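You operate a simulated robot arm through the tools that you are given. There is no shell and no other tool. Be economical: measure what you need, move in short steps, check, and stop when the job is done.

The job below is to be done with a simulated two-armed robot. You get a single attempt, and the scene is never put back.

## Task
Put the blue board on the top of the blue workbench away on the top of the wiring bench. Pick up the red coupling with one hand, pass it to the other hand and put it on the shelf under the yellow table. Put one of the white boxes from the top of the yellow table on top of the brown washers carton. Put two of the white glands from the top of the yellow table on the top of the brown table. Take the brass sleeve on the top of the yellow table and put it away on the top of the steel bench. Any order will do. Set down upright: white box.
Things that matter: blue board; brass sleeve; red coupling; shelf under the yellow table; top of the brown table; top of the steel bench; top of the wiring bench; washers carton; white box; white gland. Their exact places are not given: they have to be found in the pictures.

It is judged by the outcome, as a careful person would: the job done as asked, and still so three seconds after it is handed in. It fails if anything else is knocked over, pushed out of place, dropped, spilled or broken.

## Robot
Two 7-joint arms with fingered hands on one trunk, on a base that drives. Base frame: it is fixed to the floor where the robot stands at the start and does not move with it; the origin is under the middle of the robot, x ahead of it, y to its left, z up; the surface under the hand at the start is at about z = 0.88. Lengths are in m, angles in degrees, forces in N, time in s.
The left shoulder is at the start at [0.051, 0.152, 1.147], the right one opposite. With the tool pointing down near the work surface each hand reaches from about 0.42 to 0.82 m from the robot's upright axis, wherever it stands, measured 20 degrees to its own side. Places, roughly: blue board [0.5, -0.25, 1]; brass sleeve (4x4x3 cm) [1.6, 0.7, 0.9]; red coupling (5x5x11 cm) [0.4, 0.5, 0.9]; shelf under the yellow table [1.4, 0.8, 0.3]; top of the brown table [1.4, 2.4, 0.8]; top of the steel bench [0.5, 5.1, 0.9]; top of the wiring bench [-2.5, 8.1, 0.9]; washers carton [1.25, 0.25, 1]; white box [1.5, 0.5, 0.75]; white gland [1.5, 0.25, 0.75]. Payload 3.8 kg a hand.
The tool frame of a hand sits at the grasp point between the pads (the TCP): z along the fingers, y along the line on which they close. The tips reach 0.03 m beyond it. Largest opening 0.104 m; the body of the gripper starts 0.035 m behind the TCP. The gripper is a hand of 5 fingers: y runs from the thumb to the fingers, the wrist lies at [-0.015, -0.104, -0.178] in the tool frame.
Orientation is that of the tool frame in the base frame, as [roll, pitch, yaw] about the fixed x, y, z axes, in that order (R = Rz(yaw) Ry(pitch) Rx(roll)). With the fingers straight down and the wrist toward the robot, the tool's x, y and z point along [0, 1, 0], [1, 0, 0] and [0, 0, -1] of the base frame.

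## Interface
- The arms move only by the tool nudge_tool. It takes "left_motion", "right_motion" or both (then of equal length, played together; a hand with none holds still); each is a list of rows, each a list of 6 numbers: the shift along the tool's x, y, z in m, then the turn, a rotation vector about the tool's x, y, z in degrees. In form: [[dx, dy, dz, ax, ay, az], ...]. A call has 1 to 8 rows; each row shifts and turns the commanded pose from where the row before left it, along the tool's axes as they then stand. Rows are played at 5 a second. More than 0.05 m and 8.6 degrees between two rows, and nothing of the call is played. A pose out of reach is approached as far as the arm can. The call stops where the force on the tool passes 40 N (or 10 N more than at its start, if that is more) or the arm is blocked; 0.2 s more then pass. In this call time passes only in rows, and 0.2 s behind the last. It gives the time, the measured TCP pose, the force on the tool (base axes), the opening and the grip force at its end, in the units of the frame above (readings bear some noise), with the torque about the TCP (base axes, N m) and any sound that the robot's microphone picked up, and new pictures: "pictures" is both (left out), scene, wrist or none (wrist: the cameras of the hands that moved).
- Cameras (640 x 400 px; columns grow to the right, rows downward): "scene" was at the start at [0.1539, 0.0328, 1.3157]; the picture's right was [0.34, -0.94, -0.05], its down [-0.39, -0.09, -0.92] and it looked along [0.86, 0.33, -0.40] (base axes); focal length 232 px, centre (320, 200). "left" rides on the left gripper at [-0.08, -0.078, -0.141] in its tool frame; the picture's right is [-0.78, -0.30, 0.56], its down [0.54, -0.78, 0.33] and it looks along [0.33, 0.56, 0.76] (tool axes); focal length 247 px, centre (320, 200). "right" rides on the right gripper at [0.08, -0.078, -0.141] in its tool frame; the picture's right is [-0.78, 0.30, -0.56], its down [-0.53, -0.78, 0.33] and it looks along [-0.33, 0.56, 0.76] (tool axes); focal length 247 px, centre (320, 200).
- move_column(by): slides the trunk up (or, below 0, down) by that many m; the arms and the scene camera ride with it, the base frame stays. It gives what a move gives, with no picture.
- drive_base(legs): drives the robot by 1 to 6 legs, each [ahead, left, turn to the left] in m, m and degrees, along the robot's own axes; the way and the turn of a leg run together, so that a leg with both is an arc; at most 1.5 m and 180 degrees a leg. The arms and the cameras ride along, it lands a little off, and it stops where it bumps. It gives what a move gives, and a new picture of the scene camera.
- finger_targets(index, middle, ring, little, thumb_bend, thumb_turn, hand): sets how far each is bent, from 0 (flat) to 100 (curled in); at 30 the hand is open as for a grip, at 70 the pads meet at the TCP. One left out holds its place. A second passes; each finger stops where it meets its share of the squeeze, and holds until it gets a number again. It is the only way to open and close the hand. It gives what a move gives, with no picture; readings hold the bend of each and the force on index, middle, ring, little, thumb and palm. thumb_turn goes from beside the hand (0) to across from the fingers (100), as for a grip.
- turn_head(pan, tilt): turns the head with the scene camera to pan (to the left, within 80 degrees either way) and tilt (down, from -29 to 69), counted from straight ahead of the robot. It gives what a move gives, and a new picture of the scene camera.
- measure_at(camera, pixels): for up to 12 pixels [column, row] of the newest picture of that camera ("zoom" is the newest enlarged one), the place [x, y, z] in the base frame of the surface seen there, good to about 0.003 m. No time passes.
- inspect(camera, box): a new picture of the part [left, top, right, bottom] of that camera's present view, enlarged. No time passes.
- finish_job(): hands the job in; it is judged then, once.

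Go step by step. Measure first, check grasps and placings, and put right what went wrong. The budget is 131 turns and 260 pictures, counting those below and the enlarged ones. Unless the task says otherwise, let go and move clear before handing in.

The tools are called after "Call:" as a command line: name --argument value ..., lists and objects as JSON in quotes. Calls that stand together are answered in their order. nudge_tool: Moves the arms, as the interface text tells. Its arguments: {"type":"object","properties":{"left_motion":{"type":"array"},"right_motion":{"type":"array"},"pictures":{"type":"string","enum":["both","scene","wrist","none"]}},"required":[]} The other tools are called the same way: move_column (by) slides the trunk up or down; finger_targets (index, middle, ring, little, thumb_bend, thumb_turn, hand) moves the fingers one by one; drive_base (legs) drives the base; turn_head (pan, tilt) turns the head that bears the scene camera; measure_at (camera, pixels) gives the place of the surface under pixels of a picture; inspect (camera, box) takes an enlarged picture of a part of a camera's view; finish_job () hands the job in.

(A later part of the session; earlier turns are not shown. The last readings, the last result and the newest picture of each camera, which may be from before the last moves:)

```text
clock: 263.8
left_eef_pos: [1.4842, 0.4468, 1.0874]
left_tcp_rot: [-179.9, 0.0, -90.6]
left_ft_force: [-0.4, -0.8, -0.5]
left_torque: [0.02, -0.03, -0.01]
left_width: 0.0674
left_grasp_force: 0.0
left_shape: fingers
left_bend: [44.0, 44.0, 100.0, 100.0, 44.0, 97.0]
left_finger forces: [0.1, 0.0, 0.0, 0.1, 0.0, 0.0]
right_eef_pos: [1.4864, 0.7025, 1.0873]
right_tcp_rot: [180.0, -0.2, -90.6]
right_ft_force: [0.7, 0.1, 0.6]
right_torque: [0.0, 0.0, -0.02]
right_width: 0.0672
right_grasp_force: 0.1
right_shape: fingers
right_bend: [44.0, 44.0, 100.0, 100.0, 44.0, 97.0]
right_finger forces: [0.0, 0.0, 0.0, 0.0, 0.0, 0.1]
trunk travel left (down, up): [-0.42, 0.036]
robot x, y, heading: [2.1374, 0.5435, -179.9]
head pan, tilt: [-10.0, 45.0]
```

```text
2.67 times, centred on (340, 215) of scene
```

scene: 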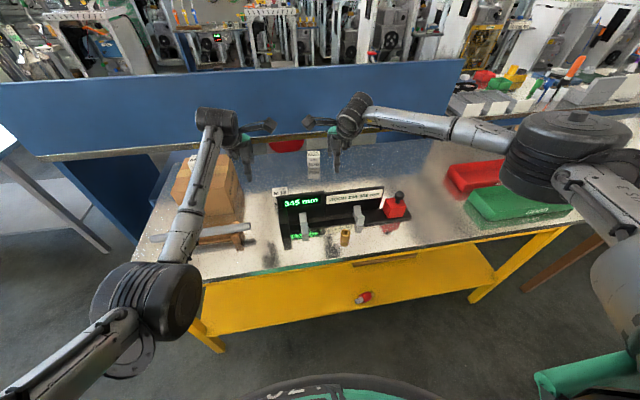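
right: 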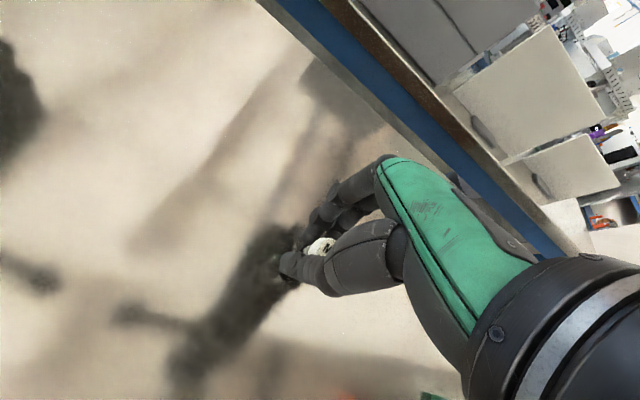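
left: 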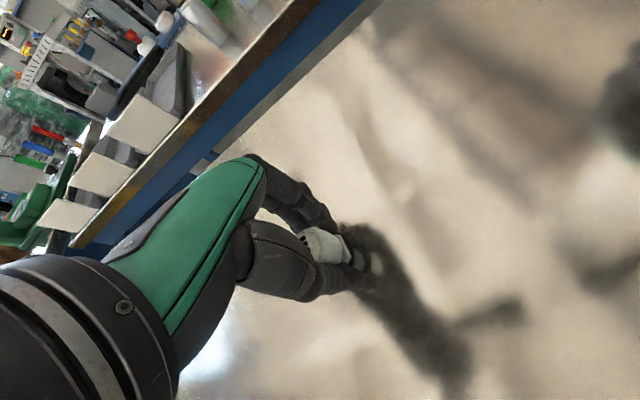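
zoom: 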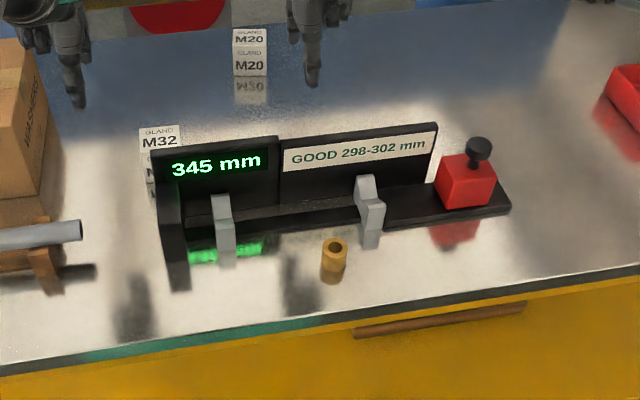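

Call:
measure_at --camera "zoom" --pixels '[[334, 240], [324, 243], [345, 243], [334, 268], [370, 225], [365, 200], [334, 215], [300, 225]]'

```text
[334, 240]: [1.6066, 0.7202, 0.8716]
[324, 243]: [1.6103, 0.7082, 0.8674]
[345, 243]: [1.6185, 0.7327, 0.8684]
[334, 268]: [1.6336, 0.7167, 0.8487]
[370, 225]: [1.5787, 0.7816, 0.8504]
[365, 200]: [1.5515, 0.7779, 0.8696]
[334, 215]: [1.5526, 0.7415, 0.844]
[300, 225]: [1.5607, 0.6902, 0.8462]
```

Sleeve centre ≈ (1.617,0.720), top 0.869; the gauge base edge is at x≈1.56. I bring the right hand over it with a narrower opening.

Call:
finger_targets --hand "right" --index 48 --middle 48 --thumb_bend 44

Call:
nudge_tool --right_motion '[[-0.006, -0.044, 0, 0, 0, 0], [-0.006, -0.044, 0, 0, 0, 0], [-0.006, -0.044, 0, 0, 0, 0], [0, 0, 0.045, 0, 0, 0], [0, 0, 0.045, 0, 0, 0], [0, 0, 0.045, 0, 0, 0]]' --pictures "wrist"

Call:
measure_at --camera "right" --pixels '[[280, 270], [270, 265], [290, 280], [260, 260]]'

```text
clock: 264.8
left_eef_pos: [1.4853, 0.4476, 1.0894]
left_tcp_rot: [-180.0, 0.0, -90.5]
left_ft_force: [0.0, 0.0, 0.0]
left_torque: [-0.04, -0.01, 0.0]
left_width: 0.0675
left_grasp_force: 0.2
left_shape: fingers
left_bend: [44.0, 44.0, 100.0, 100.0, 44.0, 97.0]
left_finger forces: [0.0, 0.0, 0.1, 0.0, 0.0, 0.0]
right_eef_pos: [1.4874, 0.7036, 1.0878]
right_tcp_rot: [-180.0, -0.1, -90.6]
right_ft_force: [-0.5, -0.4, 0.2]
right_torque: [-0.02, -0.01, 0.01]
right_width: 0.0625
right_grasp_force: 0.1
right_shape: fingers
right_bend: [48.0, 48.0, 100.0, 100.0, 44.0, 97.0]
right_finger forces: [0.1, 0.1, 0.1, 0.0, 0.0, 0.0]
trunk travel left (down, up): [-0.42, 0.036]
robot x, y, heading: [2.141, 0.5414, -179.8]
head pan, tilt: [-10.0, 45.0]
```

```text
clock: 266.2
left_eef_pos: [1.4851, 0.4455, 1.0883]
left_tcp_rot: [180.0, 0.0, -90.5]
left_ft_force: [-0.2, 0.5, 0.4]
left_torque: [-0.02, 0.04, -0.02]
left_width: 0.0673
left_grasp_force: 0.1
left_shape: fingers
left_bend: [44.0, 44.0, 100.0, 100.0, 44.0, 97.0]
left_finger forces: [0.0, 0.0, 0.0, 0.0, 0.0, 0.1]
right_eef_pos: [1.6186, 0.7202, 0.9511]
right_tcp_rot: [179.9, 0.0, -90.5]
right_ft_force: [0.4, -0.2, -0.3]
right_torque: [0.01, -0.02, -0.01]
right_width: 0.0623
right_grasp_force: 0.1
right_shape: fingers
right_bend: [48.0, 48.0, 100.0, 100.0, 44.0, 97.0]
right_finger forces: [0.0, 0.1, 0.1, 0.0, 0.1, 0.0]
trunk travel left (down, up): [-0.42, 0.036]
robot x, y, heading: [2.1375, 0.5414, -179.7]
head pan, tilt: [-10.0, 45.0]
```

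right: 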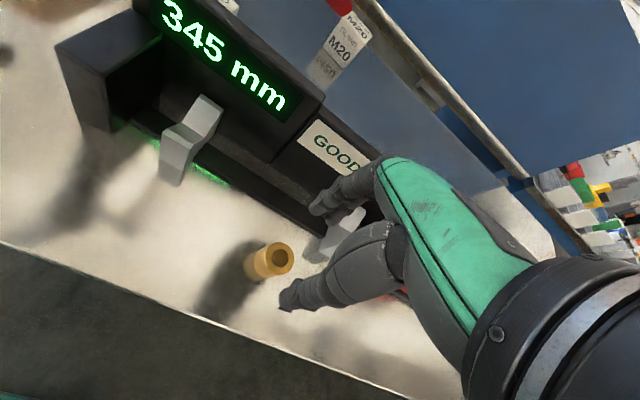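

```text
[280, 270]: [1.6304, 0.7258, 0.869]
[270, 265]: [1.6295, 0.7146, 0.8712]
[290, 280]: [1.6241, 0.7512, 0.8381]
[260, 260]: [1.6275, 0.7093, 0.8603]
```

The sleeve is centred below the hand. I descend to z 0.873, close and lift.

Call:
nudge_tool --right_motion '[[-0.001, 0, 0.04, 0, 0, 0], [0, 0, 0.025, 0, 0, 0], [0, 0, 0.013, 0, 0, 0]]' --pictures "wrist"

Call:
finger_targets --hand "right" --index 76 --middle 76 --thumb_bend 73

Call:
nudge_tool --right_motion '[[0, 0, -0.02, 0, 0, 0], [0, 0, -0.03, 0, 0, 0], [0, 0, -0.045, 0, 0, 0], [0, 0, -0.045, 0, 0, 0], [0, 0, -0.045, 0, 0, 0]]' --pictures "wrist"

```text
clock: 267.0
left_eef_pos: [1.4847, 0.4468, 1.0888]
left_tcp_rot: [-180.0, -0.1, -90.4]
left_ft_force: [0.4, -0.3, -0.8]
left_torque: [0.01, -0.01, -0.03]
left_width: 0.0674
left_grasp_force: 0.2
left_shape: fingers
left_bend: [44.0, 44.0, 100.0, 100.0, 44.0, 97.0]
left_finger forces: [0.1, 0.0, 0.0, 0.1, 0.1, 0.0]
right_eef_pos: [1.619, 0.7224, 0.875]
right_tcp_rot: [179.9, 0.0, -90.6]
right_ft_force: [-0.6, 0.3, 2.7]
right_torque: [0.06, 0.09, -0.04]
right_width: 0.0626
right_grasp_force: 1.4
right_shape: fingers
right_bend: [48.0, 48.0, 100.0, 100.0, 44.0, 97.0]
right_finger forces: [0.0, 2.5, 0.0, 0.1, 0.0, 0.1]
trunk travel left (down, up): [-0.42, 0.036]
robot x, y, heading: [2.1441, 0.5453, -179.8]
head pan, tilt: [-10.0, 45.0]
```

right: 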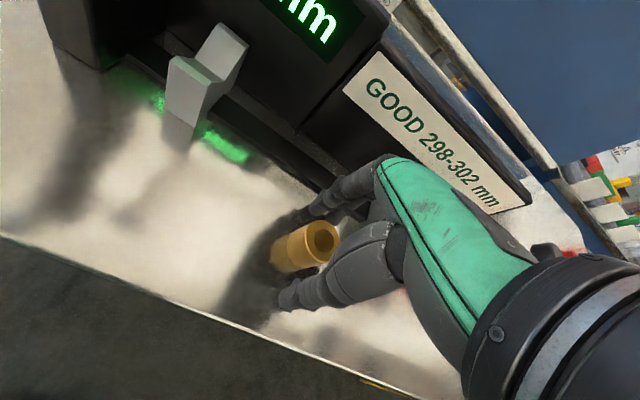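

```text
clock: 268.0
left_eef_pos: [1.4849, 0.4464, 1.0881]
left_tcp_rot: [-179.8, 0.0, -90.5]
left_ft_force: [-0.6, -0.4, 1.1]
left_torque: [0.01, 0.0, -0.01]
left_width: 0.0671
left_grasp_force: 0.0
left_shape: fingers
left_bend: [44.0, 44.0, 100.0, 100.0, 44.0, 97.0]
left_finger forces: [0.0, 0.1, 0.1, 0.0, 0.1, 0.0]
right_eef_pos: [1.6188, 0.721, 0.8743]
right_tcp_rot: [179.9, -0.1, -90.7]
right_ft_force: [-0.2, -0.1, 0.3]
right_torque: [-0.02, -0.03, 0.04]
right_width: 0.0252
right_grasp_force: 16.2
right_shape: fingers
right_bend: [71.0, 66.0, 100.0, 100.0, 59.0, 95.0]
right_finger forces: [8.7, 7.3, 0.0, 0.0, 15.4, 0.0]
trunk travel left (down, up): [-0.42, 0.036]
robot x, y, heading: [2.1401, 0.541, -180.0]
head pan, tilt: [-10.0, 45.0]
```

```text
clock: 269.2
left_eef_pos: [1.4857, 0.4465, 1.0878]
left_tcp_rot: [-179.9, 0.0, -90.5]
left_ft_force: [0.0, 1.1, 0.2]
left_torque: [0.02, 0.01, -0.01]
left_width: 0.0671
left_grasp_force: 0.0
left_shape: fingers
left_bend: [44.0, 44.0, 100.0, 100.0, 44.0, 97.0]
left_finger forces: [0.0, 0.1, 0.0, 0.1, 0.0, 0.1]
right_eef_pos: [1.6193, 0.7198, 1.061]
right_tcp_rot: [-180.0, 0.0, -90.6]
right_ft_force: [-1.4, -0.1, -0.9]
right_torque: [0.01, 0.0, 0.02]
right_width: 0.0253
right_grasp_force: 15.4
right_shape: fingers
right_bend: [71.0, 67.0, 100.0, 100.0, 59.0, 95.0]
right_finger forces: [8.7, 7.3, 0.1, 0.0, 15.3, 0.0]
trunk travel left (down, up): [-0.42, 0.036]
robot x, y, heading: [2.1403, 0.5384, -180.0]
head pan, tilt: [-10.0, 45.0]
```

right: 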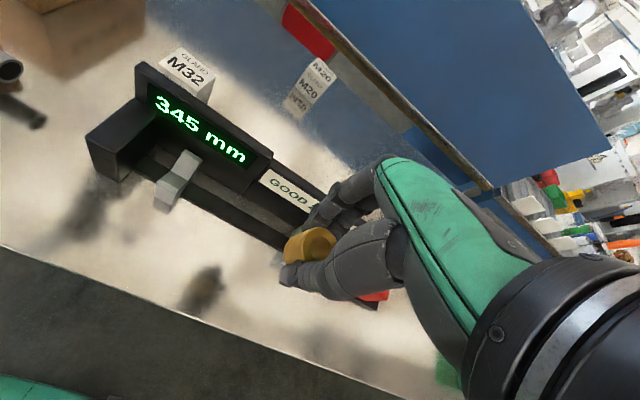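

The sleeve is held firmly. I drive out of the rear area: back, turn to +y, and along x≈2.5 to y≈6.5.

Call:
drive_base --legs '[[-0.36, 0, 0], [0, 0, -90], [1.5, 0, 0], [1.5, 0, 0], [1.5, 0, 0], [1.5, 0, 0]]'

```text
clock: 303.4
left_eef_pos: [2.28, 7.18, 1.0878]
left_tcp_rot: [179.9, 0.0, -177.9]
left_ft_force: [0.3, 0.2, 0.4]
left_torque: [-0.04, -0.01, 0.0]
left_width: 0.0675
left_grasp_force: 0.0
left_shape: fingers
left_bend: [44.0, 44.0, 100.0, 100.0, 44.0, 97.0]
left_finger forces: [0.1, 0.1, 0.1, 0.0, 0.1, 0.1]
right_eef_pos: [2.5583, 7.0595, 1.0606]
right_tcp_rot: [180.0, -0.1, -178.1]
right_ft_force: [-0.7, 1.3, -1.4]
right_torque: [0.01, 0.01, 0.02]
right_width: 0.0245
right_grasp_force: 14.9
right_shape: fingers
right_bend: [71.0, 67.0, 100.0, 100.0, 59.0, 95.0]
right_finger forces: [8.5, 7.1, 0.0, 0.0, 14.7, 0.1]
trunk travel left (down, up): [-0.42, 0.036]
robot x, y, heading: [2.4094, 6.5295, 92.4]
head pan, tilt: [-10.0, 45.0]
```

scene: 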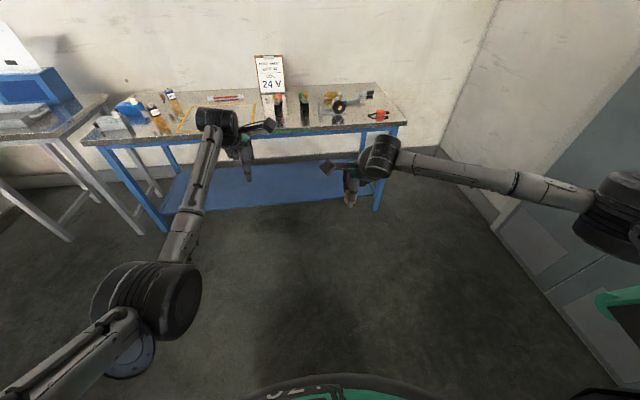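

I turn toward −x and go round the steel bench into the aisle, then face −y.

Call:
drive_base --legs '[[0, 0, 87.6], [1.45, 0, 0], [1.42, 0, 0], [0, 0, 90], [1.35, 0, 0], [0, 0, 90]]'

Call:
turn_head --pan 0 --tilt 35

```text
clock: 335.0
left_eef_pos: [0.1847, 5.2454, 1.0886]
left_tcp_rot: [179.9, -0.1, 88.7]
left_ft_force: [0.2, 0.2, 0.0]
left_torque: [0.0, -0.02, -0.01]
left_width: 0.0672
left_grasp_force: 0.1
left_shape: fingers
left_bend: [44.0, 44.0, 100.0, 100.0, 44.0, 97.0]
left_finger forces: [0.0, 0.0, 0.0, 0.0, 0.0, 0.1]
right_eef_pos: [0.0445, 4.976, 1.0601]
right_tcp_rot: [-180.0, 0.0, 88.4]
right_ft_force: [0.5, -1.2, -1.4]
right_torque: [-0.02, -0.01, 0.01]
right_width: 0.0237
right_grasp_force: 13.6
right_shape: fingers
right_bend: [71.0, 72.0, 100.0, 100.0, 60.0, 95.0]
right_finger forces: [7.8, 7.1, 0.1, 0.1, 13.4, 0.0]
trunk travel left (down, up): [-0.42, 0.036]
robot x, y, heading: [-0.4726, 5.1607, -0.9]
head pan, tilt: [-10.0, 45.0]
```

scene: 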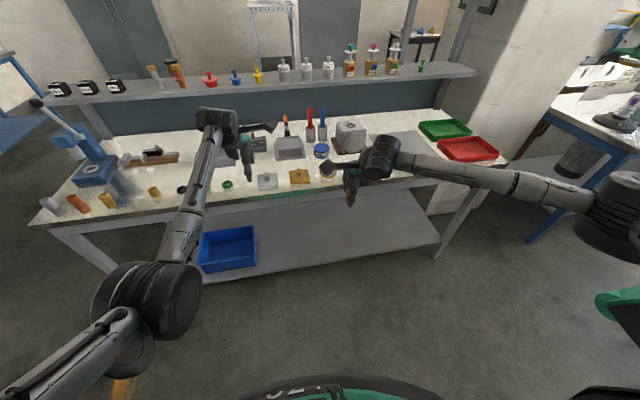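

```text
clock: 335.7
left_eef_pos: [0.1842, 5.2453, 1.0888]
left_tcp_rot: [180.0, 0.0, 88.6]
left_ft_force: [-0.4, 0.4, 0.3]
left_torque: [-0.02, 0.01, 0.01]
left_width: 0.0674
left_grasp_force: 0.0
left_shape: fingers
left_bend: [44.0, 44.0, 100.0, 100.0, 44.0, 97.0]
left_finger forces: [0.0, 0.1, 0.0, 0.1, 0.1, 0.0]
right_eef_pos: [0.045, 4.9743, 1.06]
right_tcp_rot: [180.0, 0.0, 88.5]
right_ft_force: [-0.7, 0.9, -1.2]
right_torque: [-0.04, 0.01, 0.01]
right_width: 0.0237
right_grasp_force: 14.1
right_shape: fingers
right_bend: [71.0, 72.0, 100.0, 100.0, 60.0, 95.0]
right_finger forces: [7.8, 7.1, 0.0, 0.0, 13.4, 0.0]
trunk travel left (down, up): [-0.42, 0.036]
robot x, y, heading: [-0.4705, 5.1575, -0.9]
head pan, tilt: [0.0, 35.0]
```

scene: 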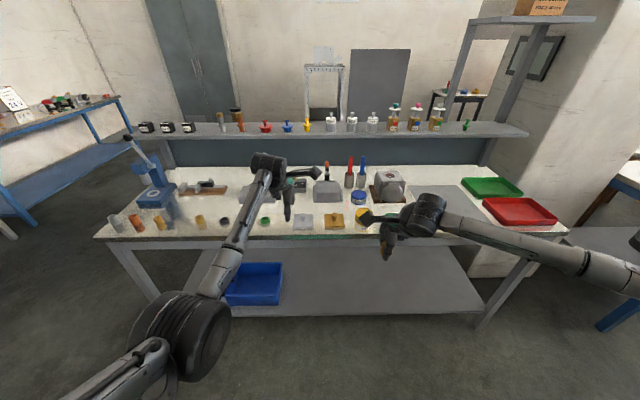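

The steel bench is in front of me. I look for a free spot near its front right.

Call:
inspect --camera "scene" --box '[260, 150, 580, 270]'

Call:
measure_at --camera "scene" --pixels '[[470, 228], [480, 215], [440, 195], [490, 222], [350, 235], [362, 220], [490, 200], [500, 230], [455, 190], [300, 237]]'

```text
2.00 times, centred on (420, 210) of scene
```

zoom: 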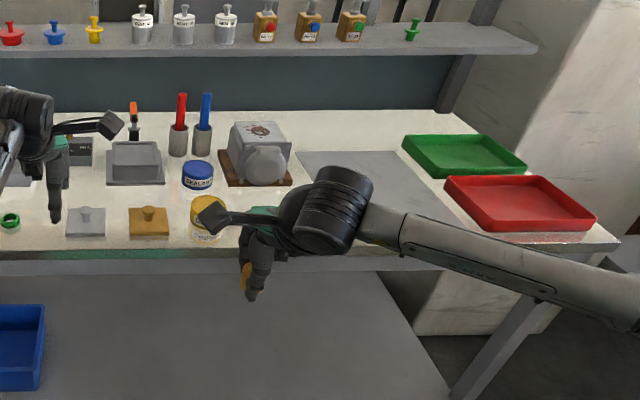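

```text
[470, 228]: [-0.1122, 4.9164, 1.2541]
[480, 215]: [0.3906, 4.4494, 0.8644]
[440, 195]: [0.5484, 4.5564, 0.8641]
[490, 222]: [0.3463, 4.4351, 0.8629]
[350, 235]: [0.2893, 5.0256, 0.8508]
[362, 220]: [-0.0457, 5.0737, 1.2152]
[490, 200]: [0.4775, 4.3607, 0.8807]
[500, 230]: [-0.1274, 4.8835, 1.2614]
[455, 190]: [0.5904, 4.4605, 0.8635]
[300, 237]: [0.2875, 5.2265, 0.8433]
```

A grey plate lies at the right; the gap before it is hidden by my arm. I move closer and look with the right wrist camera.

Call:
drive_base --legs '[[0, -0.12, 0], [0.2, 0, 0]]'

Call:
inspect --camera "right" --box '[0, 0, 639, 399]'

```text
clock: 338.2
left_eef_pos: [0.3788, 5.1218, 1.0902]
left_tcp_rot: [179.8, 0.0, 88.5]
left_ft_force: [0.4, 0.8, -0.8]
left_torque: [-0.02, -0.01, -0.03]
left_width: 0.0674
left_grasp_force: 0.0
left_shape: fingers
left_bend: [44.0, 44.0, 100.0, 100.0, 44.0, 97.0]
left_finger forces: [0.1, 0.0, 0.0, 0.1, 0.0, 0.1]
right_eef_pos: [0.2408, 4.85, 1.0607]
right_tcp_rot: [179.7, -0.1, 88.4]
right_ft_force: [0.1, 0.9, -0.3]
right_torque: [0.01, -0.01, -0.01]
right_width: 0.0237
right_grasp_force: 14.3
right_shape: fingers
right_bend: [71.0, 72.0, 100.0, 100.0, 60.0, 95.0]
right_finger forces: [7.7, 7.2, 0.1, 0.0, 13.5, 0.1]
trunk travel left (down, up): [-0.42, 0.036]
robot x, y, heading: [-0.2757, 5.0332, -1.1]
head pan, tilt: [0.0, 35.0]
```

scene: 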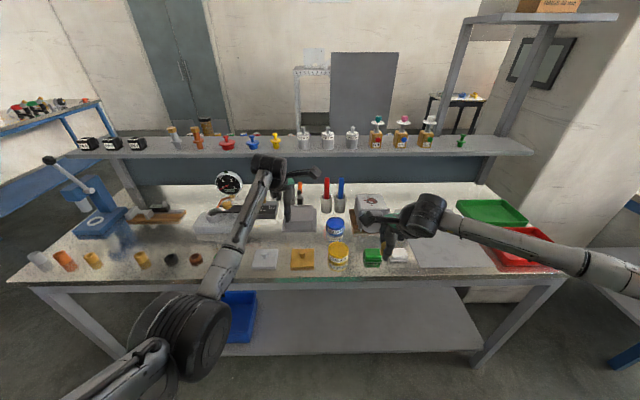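

```text
1.00 times, centred on (320, 200) of right (not enlarged: the box is as wide or as high as the picture)
```

zoom: 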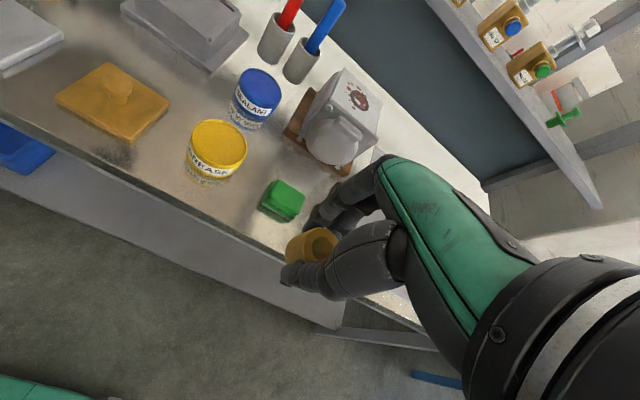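

I measure the objects around and candidate free spots.

Call:
measure_at --camera "zoom" --pixels '[[283, 195], [265, 213], [215, 170], [255, 160], [225, 210], [250, 225], [330, 150], [175, 120], [240, 235], [290, 175]]'

Call:
measure_at --camera "scene" --pixels '[[400, 262], [372, 262], [420, 265], [450, 265], [490, 265], [420, 245], [355, 268], [430, 272]]'

Call:
inspect --camera "scene" --box '[320, 200, 540, 300]'

```text
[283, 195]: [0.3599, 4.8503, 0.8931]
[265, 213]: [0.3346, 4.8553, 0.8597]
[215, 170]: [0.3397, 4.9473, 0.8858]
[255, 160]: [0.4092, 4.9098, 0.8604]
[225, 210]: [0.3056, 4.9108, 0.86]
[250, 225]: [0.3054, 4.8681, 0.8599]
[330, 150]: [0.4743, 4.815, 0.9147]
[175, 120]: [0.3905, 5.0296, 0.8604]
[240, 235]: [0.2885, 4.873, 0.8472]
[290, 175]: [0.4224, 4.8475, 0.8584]
```

```text
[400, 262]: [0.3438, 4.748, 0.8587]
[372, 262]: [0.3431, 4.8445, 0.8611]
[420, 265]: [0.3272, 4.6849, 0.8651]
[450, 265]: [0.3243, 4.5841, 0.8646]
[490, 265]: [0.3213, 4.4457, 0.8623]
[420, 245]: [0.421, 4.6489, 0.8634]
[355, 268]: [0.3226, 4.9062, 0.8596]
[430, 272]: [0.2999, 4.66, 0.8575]
```

```text
2.91 times, centred on (430, 250) of scene
```

zoom: 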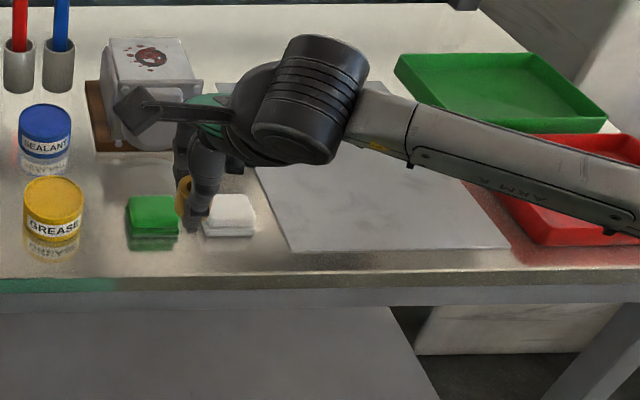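

The right side is crowded. Between the small cylinders and the tools on the left (around (165,238)) there looks to be more room; I measure there.

Call:
inspect --camera "scene" --box '[40, 170, 280, 290]'

Call:
measure_at --camera "scene" --pixels '[[165, 238], [185, 240], [142, 253], [142, 266], [168, 256], [195, 256], [155, 222], [185, 215], [200, 232], [120, 235], [92, 255], [160, 272]]'

```text
2.67 times, centred on (160, 230) of scene
```

zoom: 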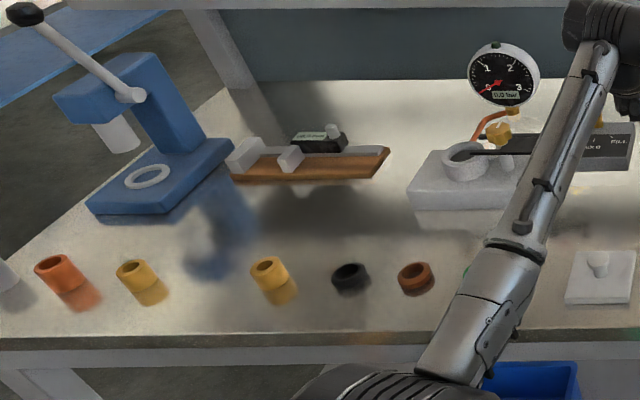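

```text
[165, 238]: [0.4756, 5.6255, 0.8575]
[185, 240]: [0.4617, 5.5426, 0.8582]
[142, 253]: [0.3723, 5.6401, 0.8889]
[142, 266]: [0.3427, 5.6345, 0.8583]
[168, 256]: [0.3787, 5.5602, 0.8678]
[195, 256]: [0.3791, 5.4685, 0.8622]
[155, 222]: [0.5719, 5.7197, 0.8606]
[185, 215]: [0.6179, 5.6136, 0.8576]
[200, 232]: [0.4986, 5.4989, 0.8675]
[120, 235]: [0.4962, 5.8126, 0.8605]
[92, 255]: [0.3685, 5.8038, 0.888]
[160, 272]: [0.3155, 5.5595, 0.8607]
```

A wide free spot is at about (0.47, 5.62), table z 0.859. I retract the left hand first, then drive left and slightly ahead.

Call:
nudge_tool --left_motion '[[0.01, -0.045, -0.01, 0, 0, 0], [0.02, -0.045, -0.01, 0, 0, 0], [0.02, -0.045, -0.01, 0, 0, 0], [0.02, -0.045, -0.01, 0, 0, 0], [0.02, -0.045, -0.01, 0, 0, 0]]' --pictures "none"

Call:
drive_base --legs '[[0, 0.53, 1], [0.08, 0, 0]]'

```text
refused: row 2 steps farther than a row can; nothing moved
```

```text
clock: 341.9
left_eef_pos: [0.4606, 5.6586, 1.0928]
left_tcp_rot: [179.8, -0.2, 89.2]
left_ft_force: [-0.5, -0.2, -0.3]
left_torque: [0.01, -0.05, 0.06]
left_width: 0.0672
left_grasp_force: 0.1
left_shape: fingers
left_bend: [44.0, 44.0, 100.0, 100.0, 44.0, 97.0]
left_finger forces: [0.0, 0.0, 0.0, 0.1, 0.0, 0.1]
right_eef_pos: [0.3241, 5.3859, 1.0624]
right_tcp_rot: [179.7, -0.2, 89.2]
right_ft_force: [0.0, -0.1, -2.1]
right_torque: [-0.01, -0.02, 0.01]
right_width: 0.0236
right_grasp_force: 13.9
right_shape: fingers
right_bend: [71.0, 72.0, 100.0, 100.0, 60.0, 95.0]
right_finger forces: [7.8, 7.1, 0.0, 0.0, 13.5, 0.1]
trunk travel left (down, up): [-0.42, 0.036]
robot x, y, heading: [-0.1893, 5.5672, -0.1]
head pan, tilt: [0.0, 35.0]
```

scene: 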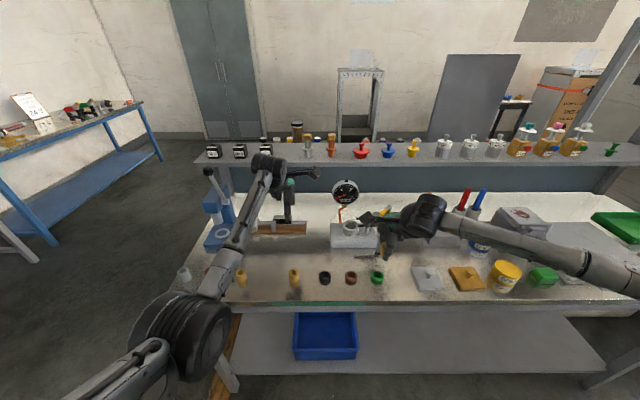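

The left-hand move was refused, yet the drive was clear. I retract the left hand now and bring the right hand over (0.47, 5.59).

Call:
nudge_tool --left_motion '[[0.01, -0.04, -0.01, 0, 0, 0], [0.01, -0.04, -0.01, 0, 0, 0], [0.01, -0.04, -0.01, 0, 0, 0], [0.01, -0.04, -0.01, 0, 0, 0], [0.01, -0.04, -0.01, 0, 0, 0], [0.01, -0.04, 0, 0, 0, 0]]' --pictures "none"

Call:
nudge_tool --right_motion '[[0.034, 0.024, 0, 0, 0, 0], [0.034, 0.024, 0, 0, 0, 0], [0.034, 0.024, 0, 0, 0, 0], [0.034, 0.024, 0, 0, 0, 0], [0.034, 0.024, 0, 0, 0, 0], [0.034, 0.026, 0, 0, 0, 0]]'

```text
clock: 343.3
left_eef_pos: [0.2258, 5.7225, 1.1394]
left_tcp_rot: [-179.9, 0.0, 89.2]
left_ft_force: [0.0, 1.1, 0.8]
left_torque: [0.0, -0.01, 0.03]
left_width: 0.0674
left_grasp_force: 0.1
left_shape: fingers
left_bend: [44.0, 44.0, 100.0, 100.0, 44.0, 97.0]
left_finger forces: [0.0, 0.0, 0.0, 0.1, 0.1, 0.0]
right_eef_pos: [0.3279, 5.386, 1.0599]
right_tcp_rot: [-180.0, 0.0, 89.3]
right_ft_force: [0.1, -0.2, -0.9]
right_torque: [-0.01, -0.03, -0.03]
right_width: 0.0235
right_grasp_force: 13.8
right_shape: fingers
right_bend: [71.0, 72.0, 100.0, 100.0, 60.0, 95.0]
right_finger forces: [7.8, 7.2, 0.0, 0.1, 13.4, 0.0]
trunk travel left (down, up): [-0.42, 0.036]
robot x, y, heading: [-0.191, 5.5645, -0.2]
head pan, tilt: [0.0, 35.0]
```

```text
clock: 344.7
left_eef_pos: [0.2276, 5.7233, 1.1373]
left_tcp_rot: [180.0, 0.1, 89.2]
left_ft_force: [-0.2, 0.0, -0.2]
left_torque: [-0.01, 0.02, 0.0]
left_width: 0.0674
left_grasp_force: 0.0
left_shape: fingers
left_bend: [44.0, 44.0, 100.0, 100.0, 44.0, 97.0]
left_finger forces: [0.0, 0.0, 0.0, 0.1, 0.0, 0.0]
right_eef_pos: [0.4765, 5.5895, 1.0594]
right_tcp_rot: [-179.9, 0.1, 89.3]
right_ft_force: [0.2, -0.4, -1.5]
right_torque: [-0.01, 0.02, 0.01]
right_width: 0.0234
right_grasp_force: 14.6
right_shape: fingers
right_bend: [71.0, 72.0, 100.0, 100.0, 60.0, 95.0]
right_finger forces: [7.6, 7.3, 0.0, 0.1, 13.2, 0.0]
trunk travel left (down, up): [-0.42, 0.036]
robot x, y, heading: [-0.1896, 5.5635, -0.2]
head pan, tilt: [0.0, 35.0]
```

scene: 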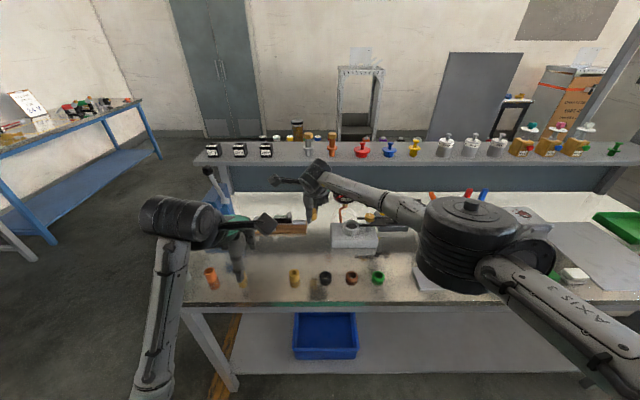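
right: 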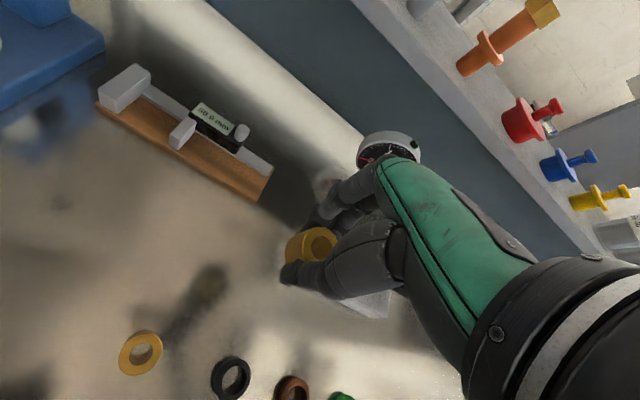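

The spot below is clear. I shift 3 cm farther from the gauge block and lower to the bench top.

Call:
nudge_tool --right_motion '[[0.03, -0.005, 0.02, 0, 0, 0], [0, 0, 0.045, 0, 0, 0], [0, 0, 0.045, 0, 0, 0], [0, 0, 0.035, 0, 0, 0], [0, 0, 0.013, 0, 0, 0]]'

```text
clock: 345.9
left_eef_pos: [0.2264, 5.7231, 1.1404]
left_tcp_rot: [180.0, 0.0, 89.4]
left_ft_force: [-0.6, 0.3, 0.6]
left_torque: [-0.02, 0.02, 0.03]
left_width: 0.0673
left_grasp_force: 0.0
left_shape: fingers
left_bend: [44.0, 44.0, 100.0, 100.0, 44.0, 97.0]
left_finger forces: [0.1, 0.1, 0.1, 0.0, 0.1, 0.1]
right_eef_pos: [0.4414, 5.5927, 0.9134]
right_tcp_rot: [-180.0, 0.1, 89.2]
right_ft_force: [0.9, 0.6, -1.2]
right_torque: [-0.01, -0.03, 0.0]
right_width: 0.023
right_grasp_force: 13.7
right_shape: fingers
right_bend: [71.0, 72.0, 100.0, 100.0, 60.0, 95.0]
right_finger forces: [7.5, 7.2, 0.0, 0.1, 13.1, 0.1]
right hand out of reach, approached as far as the arm can: row 2, 3, 4, 5
trunk travel left (down, up): [-0.42, 0.036]
robot x, y, heading: [-0.1919, 5.566, -0.0]
head pan, tilt: [0.0, 35.0]
```

scene: 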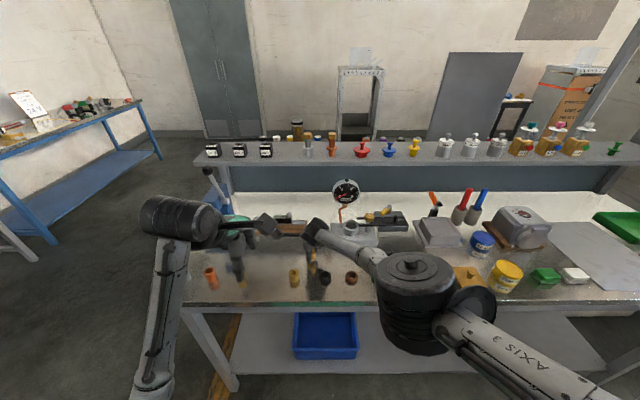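
right: 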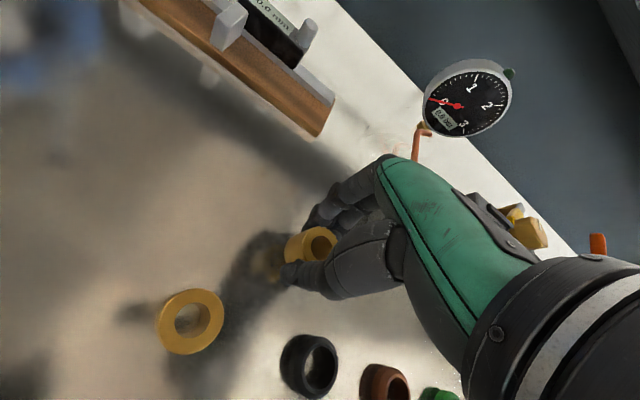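

The elbow is low near the front items. I measure it before continuing.

Call:
measure_at --camera "scene" --pixels '[[410, 262], [400, 300], [420, 345], [385, 305], [365, 262], [450, 300]]'

Call:
measure_at --camera "right" --pixels '[[190, 320], [265, 258], [310, 370], [230, 300]]'

```text
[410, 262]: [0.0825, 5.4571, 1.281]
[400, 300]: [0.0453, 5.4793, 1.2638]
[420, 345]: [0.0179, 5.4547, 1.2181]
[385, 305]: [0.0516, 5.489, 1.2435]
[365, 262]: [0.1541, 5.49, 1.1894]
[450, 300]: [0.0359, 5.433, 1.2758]
```

```text
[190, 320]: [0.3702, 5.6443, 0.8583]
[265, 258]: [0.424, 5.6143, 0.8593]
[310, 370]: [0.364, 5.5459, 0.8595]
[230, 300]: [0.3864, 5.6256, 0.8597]
```

The elbow is at z≈1.2, safe; the reach limit comes from crossing the centre. I lift a little, shift the base 10 cm left and 4 cm ahead, then place.

Call:
nudge_tool --right_motion '[[0, 0, -0.045, 0, 0, 0], [-0.045, 0, 0, 0, 0, 0], [-0.045, 0, 0, 0, 0, 0]]' --pictures "none"

Call:
drive_base --legs '[[0.04, 0.1, 0]]'

Call:
nudge_tool --right_motion '[[0, 0, 0.03, 0, 0, 0], [0, 0, 0.02, 0, 0, 0]]' --pictures "wrist"

```text
clock: 346.7
left_eef_pos: [0.2264, 5.7211, 1.1388]
left_tcp_rot: [180.0, -0.1, 89.2]
left_ft_force: [0.2, -1.2, 0.1]
left_torque: [0.04, -0.04, 0.0]
left_width: 0.0674
left_grasp_force: 0.0
left_shape: fingers
left_bend: [44.0, 44.0, 100.0, 100.0, 44.0, 97.0]
left_finger forces: [0.0, 0.0, 0.0, 0.0, 0.1, 0.1]
right_eef_pos: [0.4405, 5.5001, 0.9588]
right_tcp_rot: [-179.9, -0.2, 89.2]
right_ft_force: [0.3, 0.0, -0.7]
right_torque: [-0.02, 0.01, -0.01]
right_width: 0.023
right_grasp_force: 13.7
right_shape: fingers
right_bend: [71.0, 72.0, 100.0, 100.0, 60.0, 95.0]
right_finger forces: [7.4, 7.2, 0.1, 0.0, 12.8, 0.0]
trunk travel left (down, up): [-0.42, 0.036]
robot x, y, heading: [-0.1926, 5.5638, -0.2]
head pan, tilt: [0.0, 35.0]
```

```text
clock: 347.9
left_eef_pos: [0.2659, 5.8196, 1.1397]
left_tcp_rot: [180.0, -0.1, 89.3]
left_ft_force: [-0.5, 0.1, -0.1]
left_torque: [-0.01, 0.04, -0.02]
left_width: 0.0675
left_grasp_force: 0.0
left_shape: fingers
left_bend: [44.0, 44.0, 100.0, 100.0, 44.0, 97.0]
left_finger forces: [0.0, 0.0, 0.0, 0.1, 0.0, 0.1]
right_eef_pos: [0.4797, 5.6, 0.9585]
right_tcp_rot: [-179.9, -0.1, 89.1]
right_ft_force: [-0.2, -0.4, -0.3]
right_torque: [0.02, -0.06, -0.02]
right_width: 0.0229
right_grasp_force: 13.7
right_shape: fingers
right_bend: [71.0, 72.0, 100.0, 100.0, 60.0, 95.0]
right_finger forces: [7.3, 7.3, 0.0, 0.0, 12.9, 0.0]
trunk travel left (down, up): [-0.42, 0.036]
robot x, y, heading: [-0.1531, 5.6678, -0.0]
head pan, tilt: [0.0, 35.0]
```

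scene: 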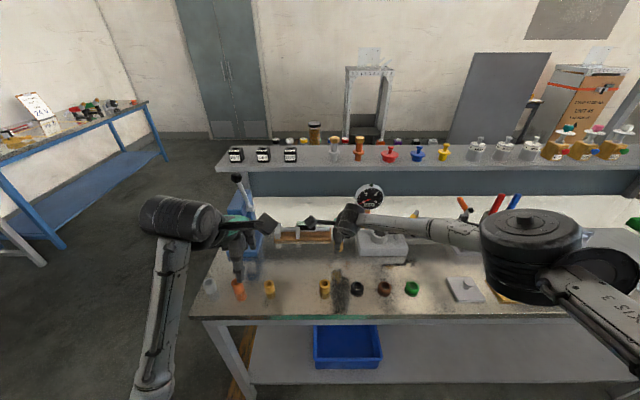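

```text
clock: 348.5
left_eef_pos: [0.2661, 5.8197, 1.1387]
left_tcp_rot: [179.9, -0.1, 89.2]
left_ft_force: [0.6, 0.6, 0.4]
left_torque: [-0.05, 0.02, -0.02]
left_width: 0.0675
left_grasp_force: 0.0
left_shape: fingers
left_bend: [44.0, 44.0, 100.0, 100.0, 44.0, 97.0]
left_finger forces: [0.0, 0.0, 0.0, 0.0, 0.0, 0.0]
right_eef_pos: [0.4795, 5.6009, 0.9076]
right_tcp_rot: [-180.0, -0.1, 89.0]
right_ft_force: [-0.1, -0.3, -0.6]
right_torque: [0.01, 0.01, -0.01]
right_width: 0.0226
right_grasp_force: 13.5
right_shape: fingers
right_bend: [71.0, 72.0, 100.0, 100.0, 60.0, 95.0]
right_finger forces: [7.4, 7.2, 0.0, 0.0, 12.8, 0.1]
trunk travel left (down, up): [-0.42, 0.036]
robot x, y, heading: [-0.1501, 5.6661, -0.3]
head pan, tilt: [0.0, 35.0]
```

right: 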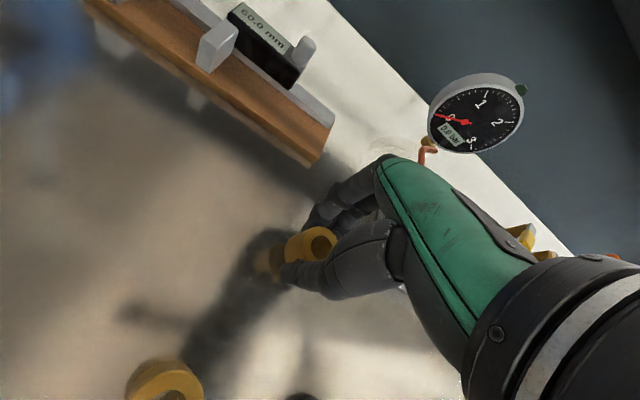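

The sleeve is over the clear spot at (0.48, 5.60). I lower the last cm, release and rise.

Call:
nudge_tool --right_motion '[[0, 0, 0.007, 0, 0, 0], [0, 0, 0.003, 0, 0, 0], [0, 0, 0.002, 0, 0, 0]]' --pictures "none"

Call:
finger_targets --hand "right" --index 46 --middle 46 --thumb_bend 44

Call:
nudge_tool --right_motion '[[0, 0, -0.03, 0, 0, 0], [0, 0, -0.045, 0, 0, 0], [0, 0, -0.045, 0, 0, 0], [0, 0, -0.045, 0, 0, 0]]' --pictures "wrist"

```text
clock: 349.3
left_eef_pos: [0.2669, 5.8222, 1.139]
left_tcp_rot: [180.0, 0.0, 89.2]
left_ft_force: [0.6, -0.9, -0.6]
left_torque: [-0.02, 0.03, -0.01]
left_width: 0.0673
left_grasp_force: 0.1
left_shape: fingers
left_bend: [44.0, 44.0, 100.0, 100.0, 44.0, 97.0]
left_finger forces: [0.1, 0.0, 0.1, 0.0, 0.0, 0.0]
right_eef_pos: [0.4795, 5.6019, 0.8951]
right_tcp_rot: [180.0, 0.1, 89.3]
right_ft_force: [-0.5, 0.3, -0.7]
right_torque: [0.02, -0.01, 0.0]
right_width: 0.0231
right_grasp_force: 13.3
right_shape: fingers
right_bend: [71.0, 72.0, 100.0, 100.0, 60.0, 95.0]
right_finger forces: [7.4, 7.1, 0.0, 0.1, 12.8, 0.0]
trunk travel left (down, up): [-0.42, 0.036]
robot x, y, heading: [-0.1536, 5.6659, -0.3]
head pan, tilt: [0.0, 35.0]
```

```text
clock: 350.3
left_eef_pos: [0.2672, 5.8215, 1.139]
left_tcp_rot: [-179.9, 0.1, 89.1]
left_ft_force: [-0.5, 0.0, -0.3]
left_torque: [-0.03, 0.02, 0.0]
left_width: 0.0673
left_grasp_force: 0.0
left_shape: fingers
left_bend: [44.0, 44.0, 100.0, 100.0, 44.0, 97.0]
left_finger forces: [0.1, 0.1, 0.0, 0.1, 0.1, 0.0]
right_eef_pos: [0.4789, 5.6012, 0.8969]
right_tcp_rot: [180.0, 0.0, 89.1]
right_ft_force: [0.1, -0.2, 0.2]
right_torque: [-0.05, 0.01, 0.0]
right_width: 0.0644
right_grasp_force: 0.1
right_shape: fingers
right_bend: [46.0, 46.0, 100.0, 100.0, 44.0, 97.0]
right_finger forces: [0.1, 0.1, 0.0, 0.0, 0.0, 0.1]
trunk travel left (down, up): [-0.42, 0.036]
robot x, y, heading: [-0.1473, 5.6672, -0.2]
head pan, tilt: [0.0, 35.0]
```

```text
clock: 351.3
left_eef_pos: [0.266, 5.8221, 1.1392]
left_tcp_rot: [-180.0, -0.1, 89.2]
left_ft_force: [-0.2, 0.2, -0.2]
left_torque: [0.02, -0.01, 0.0]
left_width: 0.0673
left_grasp_force: 0.1
left_shape: fingers
left_bend: [44.0, 44.0, 100.0, 100.0, 44.0, 97.0]
left_finger forces: [0.0, 0.0, 0.0, 0.0, 0.0, 0.0]
right_eef_pos: [0.4792, 5.6012, 1.0631]
right_tcp_rot: [180.0, 0.0, 89.1]
right_ft_force: [0.9, -0.5, 0.2]
right_torque: [-0.02, -0.01, -0.03]
right_width: 0.0644
right_grasp_force: 0.0
right_shape: fingers
right_bend: [46.0, 46.0, 100.0, 100.0, 44.0, 97.0]
right_finger forces: [0.0, 0.0, 0.1, 0.0, 0.1, 0.1]
trunk travel left (down, up): [-0.42, 0.036]
robot x, y, heading: [-0.151, 5.6663, -0.1]
head pan, tilt: [0.0, 35.0]
```

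right: 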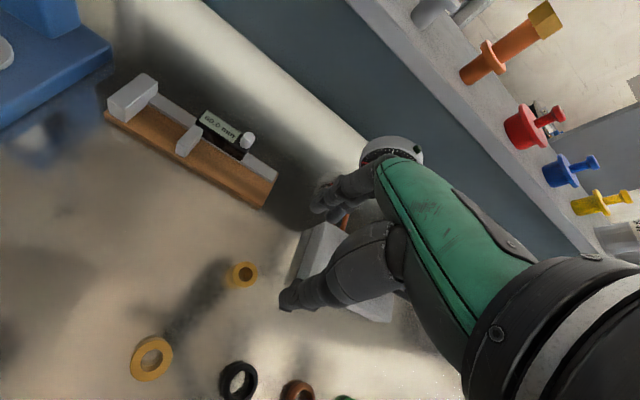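

The sleeve stands on the steel bench at (242,275). Now the board: I back off and strafe down the aisle to the blue workbench.

Call:
drive_base --legs '[[-0.32, 0, 0], [0, -1.45, 0], [0, -1.45, 0], [0, -1.45, 0], [0, -1.3, 0]]'

Call:
turn_head --pan -15 --tilt 38

```text
clock: 380.0
left_eef_pos: [-0.0332, 0.1784, 1.1394]
left_tcp_rot: [180.0, -0.1, 90.6]
left_ft_force: [1.5, -0.1, -0.1]
left_torque: [0.02, 0.02, 0.01]
left_width: 0.0672
left_grasp_force: 0.0
left_shape: fingers
left_bend: [44.0, 44.0, 100.0, 100.0, 44.0, 97.0]
left_finger forces: [0.1, 0.0, 0.0, 0.0, 0.0, 0.0]
right_eef_pos: [0.1853, -0.0371, 1.0611]
right_tcp_rot: [-179.9, 0.0, 90.7]
right_ft_force: [0.0, -0.1, 0.7]
right_torque: [0.0, 0.06, 0.0]
right_width: 0.0648
right_grasp_force: 0.1
right_shape: fingers
right_bend: [46.0, 46.0, 100.0, 100.0, 44.0, 97.0]
right_finger forces: [0.0, 0.1, 0.0, 0.0, 0.0, 0.0]
trunk travel left (down, up): [-0.42, 0.036]
robot x, y, heading: [-0.448, 0.0114, 1.4]
head pan, tilt: [0.0, 35.0]
```

scene: 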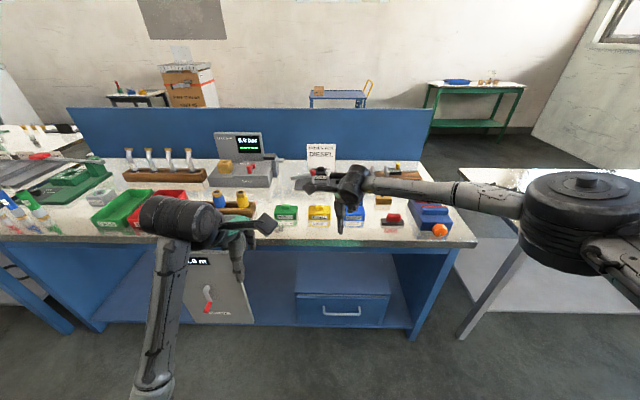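

```text
clock: 380.8
left_eef_pos: [-0.0333, 0.1772, 1.1376]
left_tcp_rot: [180.0, 0.1, 90.8]
left_ft_force: [0.0, 0.5, 0.9]
left_torque: [-0.01, 0.01, 0.01]
left_width: 0.0674
left_grasp_force: 0.1
left_shape: fingers
left_bend: [44.0, 44.0, 100.0, 100.0, 44.0, 97.0]
left_finger forces: [0.0, 0.1, 0.1, 0.0, 0.0, 0.0]
right_eef_pos: [0.186, -0.0372, 1.0621]
right_tcp_rot: [180.0, 0.0, 90.8]
right_ft_force: [-0.3, -0.8, 0.5]
right_torque: [-0.02, 0.02, 0.01]
right_width: 0.0649
right_grasp_force: 0.1
right_shape: fingers
right_bend: [46.0, 46.0, 100.0, 100.0, 44.0, 97.0]
right_finger forces: [0.1, 0.0, 0.0, 0.0, 0.0, 0.1]
trunk travel left (down, up): [-0.42, 0.036]
robot x, y, heading: [-0.446, 0.0131, 1.1]
head pan, tilt: [-15.0, 38.0]
```

scene: 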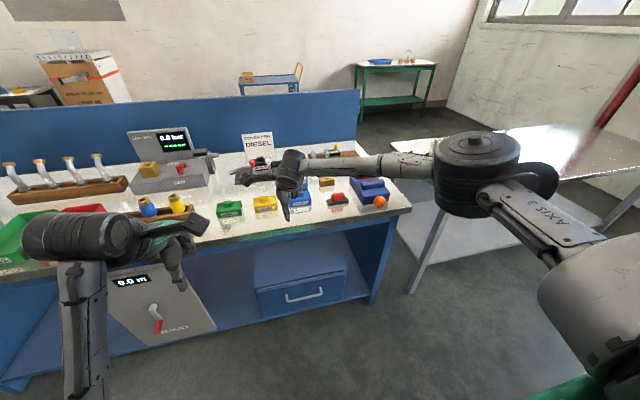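

I yaw the right hand to about 22° (to straddle the board's thickness), raise it and shift right, then drive up to the bench.

Call:
nudge_tool --right_motion '[[-0.035, 0, -0.03, 0, 0, 0], [-0.035, 0, -0.03, 0, 0, 8.5], [-0.03, 0, -0.02, 0, 0, 8.5], [0, 0, 0, 0, 0, 8.5], [0, 0, 0, 0, 0, 8.5], [0, 0, 0, 0, 0, 8.5], [0, 0, 0, 0, 0, 8.5], [0, 0, 0, 0, 0, 8.5]]' --pictures "none"

Call:
drive_base --legs '[[0.36, 0, -1]]'

Call:
inspect --camera "right" --box '[0, 0, 639, 399]'

```text
clock: 382.6
left_eef_pos: [-0.0329, 0.1787, 1.1392]
left_tcp_rot: [-179.9, 0.1, 90.7]
left_ft_force: [0.0, -0.1, -0.1]
left_torque: [0.0, 0.0, -0.01]
left_width: 0.0672
left_grasp_force: 0.1
left_shape: fingers
left_bend: [44.0, 44.0, 100.0, 100.0, 44.0, 97.0]
left_finger forces: [0.1, 0.0, 0.0, 0.0, 0.0, 0.0]
right_eef_pos: [0.1826, -0.1351, 1.1415]
right_tcp_rot: [-180.0, 0.0, 31.1]
right_ft_force: [0.5, 0.4, -0.4]
right_torque: [-0.01, -0.01, 0.04]
right_width: 0.0648
right_grasp_force: 0.1
right_shape: fingers
right_bend: [46.0, 46.0, 100.0, 100.0, 44.0, 97.0]
right_finger forces: [0.0, 0.1, 0.0, 0.1, 0.0, 0.0]
trunk travel left (down, up): [-0.42, 0.036]
robot x, y, heading: [-0.4424, 0.0102, 1.5]
head pan, tilt: [-15.0, 38.0]
```

```text
clock: 384.9
left_eef_pos: [0.3276, 0.1745, 1.1388]
left_tcp_rot: [179.9, 0.0, 89.6]
left_ft_force: [-0.5, -0.7, 0.0]
left_torque: [0.02, -0.02, 0.01]
left_width: 0.0673
left_grasp_force: 0.2
left_shape: fingers
left_bend: [44.0, 44.0, 100.0, 100.0, 44.0, 97.0]
left_finger forces: [0.0, 0.0, 0.1, 0.1, 0.0, 0.1]
right_eef_pos: [0.5361, -0.1444, 1.1435]
right_tcp_rot: [-180.0, -0.1, 30.0]
right_ft_force: [-0.5, -0.1, 0.3]
right_torque: [-0.01, 0.0, 0.0]
right_width: 0.0646
right_grasp_force: 0.0
right_shape: fingers
right_bend: [46.0, 46.0, 100.0, 100.0, 44.0, 97.0]
right_finger forces: [0.0, 0.0, 0.0, 0.0, 0.0, 0.0]
trunk travel left (down, up): [-0.42, 0.036]
robot x, y, heading: [-0.0904, 0.0155, 0.3]
head pan, tilt: [-15.0, 38.0]
```

scene: 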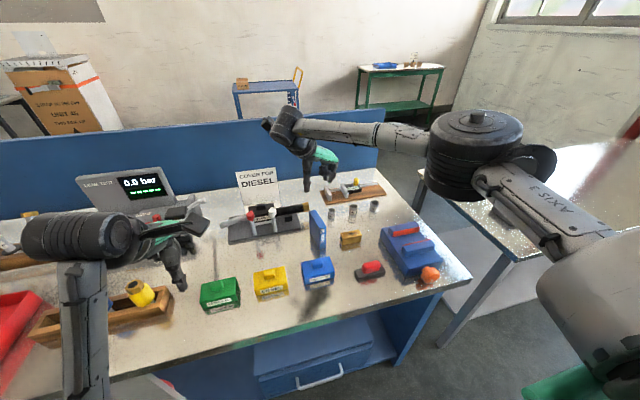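

```text
1.00 times, centred on (320, 200) of right (not enlarged: the box is as wide or as high as the picture)
```

zoom: 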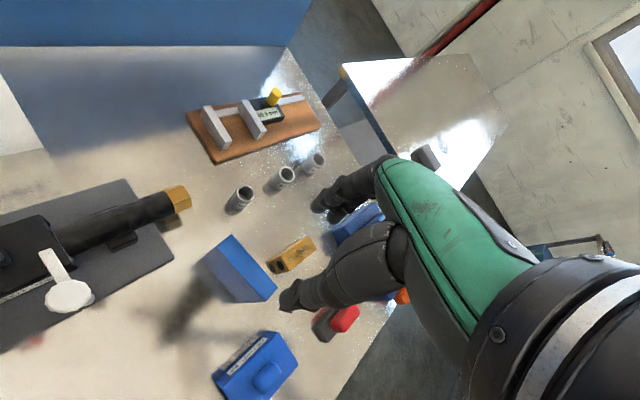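

The board's top edge runs from (232,237) to (275,293) in the right view. I measure it.

Call:
measure_at --camera "zoom" --pixels '[[231, 238], [255, 264], [274, 289], [262, 298], [240, 272], [218, 243], [205, 258], [240, 303], [215, 280], [225, 240], [268, 296]]'

Call:
inspect --camera "scene" --box '[260, 180, 400, 300]'

```text
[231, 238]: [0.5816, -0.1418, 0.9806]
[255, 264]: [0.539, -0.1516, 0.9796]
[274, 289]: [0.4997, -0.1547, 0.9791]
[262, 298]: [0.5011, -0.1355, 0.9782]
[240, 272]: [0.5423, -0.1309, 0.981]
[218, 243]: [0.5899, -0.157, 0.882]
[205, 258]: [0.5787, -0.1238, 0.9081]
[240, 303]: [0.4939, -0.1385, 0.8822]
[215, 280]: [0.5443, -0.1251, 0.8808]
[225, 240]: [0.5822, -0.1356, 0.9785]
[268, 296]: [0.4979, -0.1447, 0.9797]
```

```text
3.33 times, centred on (330, 240) of scene
```

zoom: 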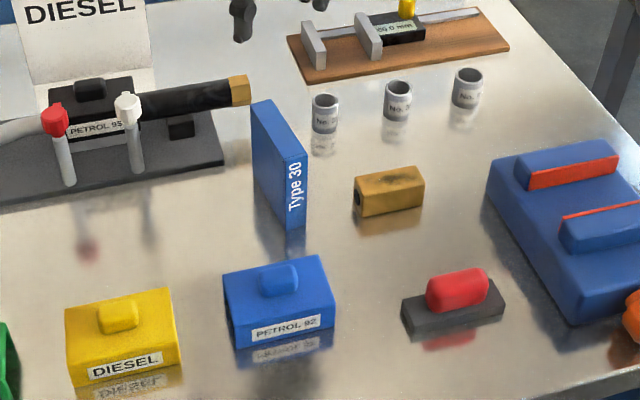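

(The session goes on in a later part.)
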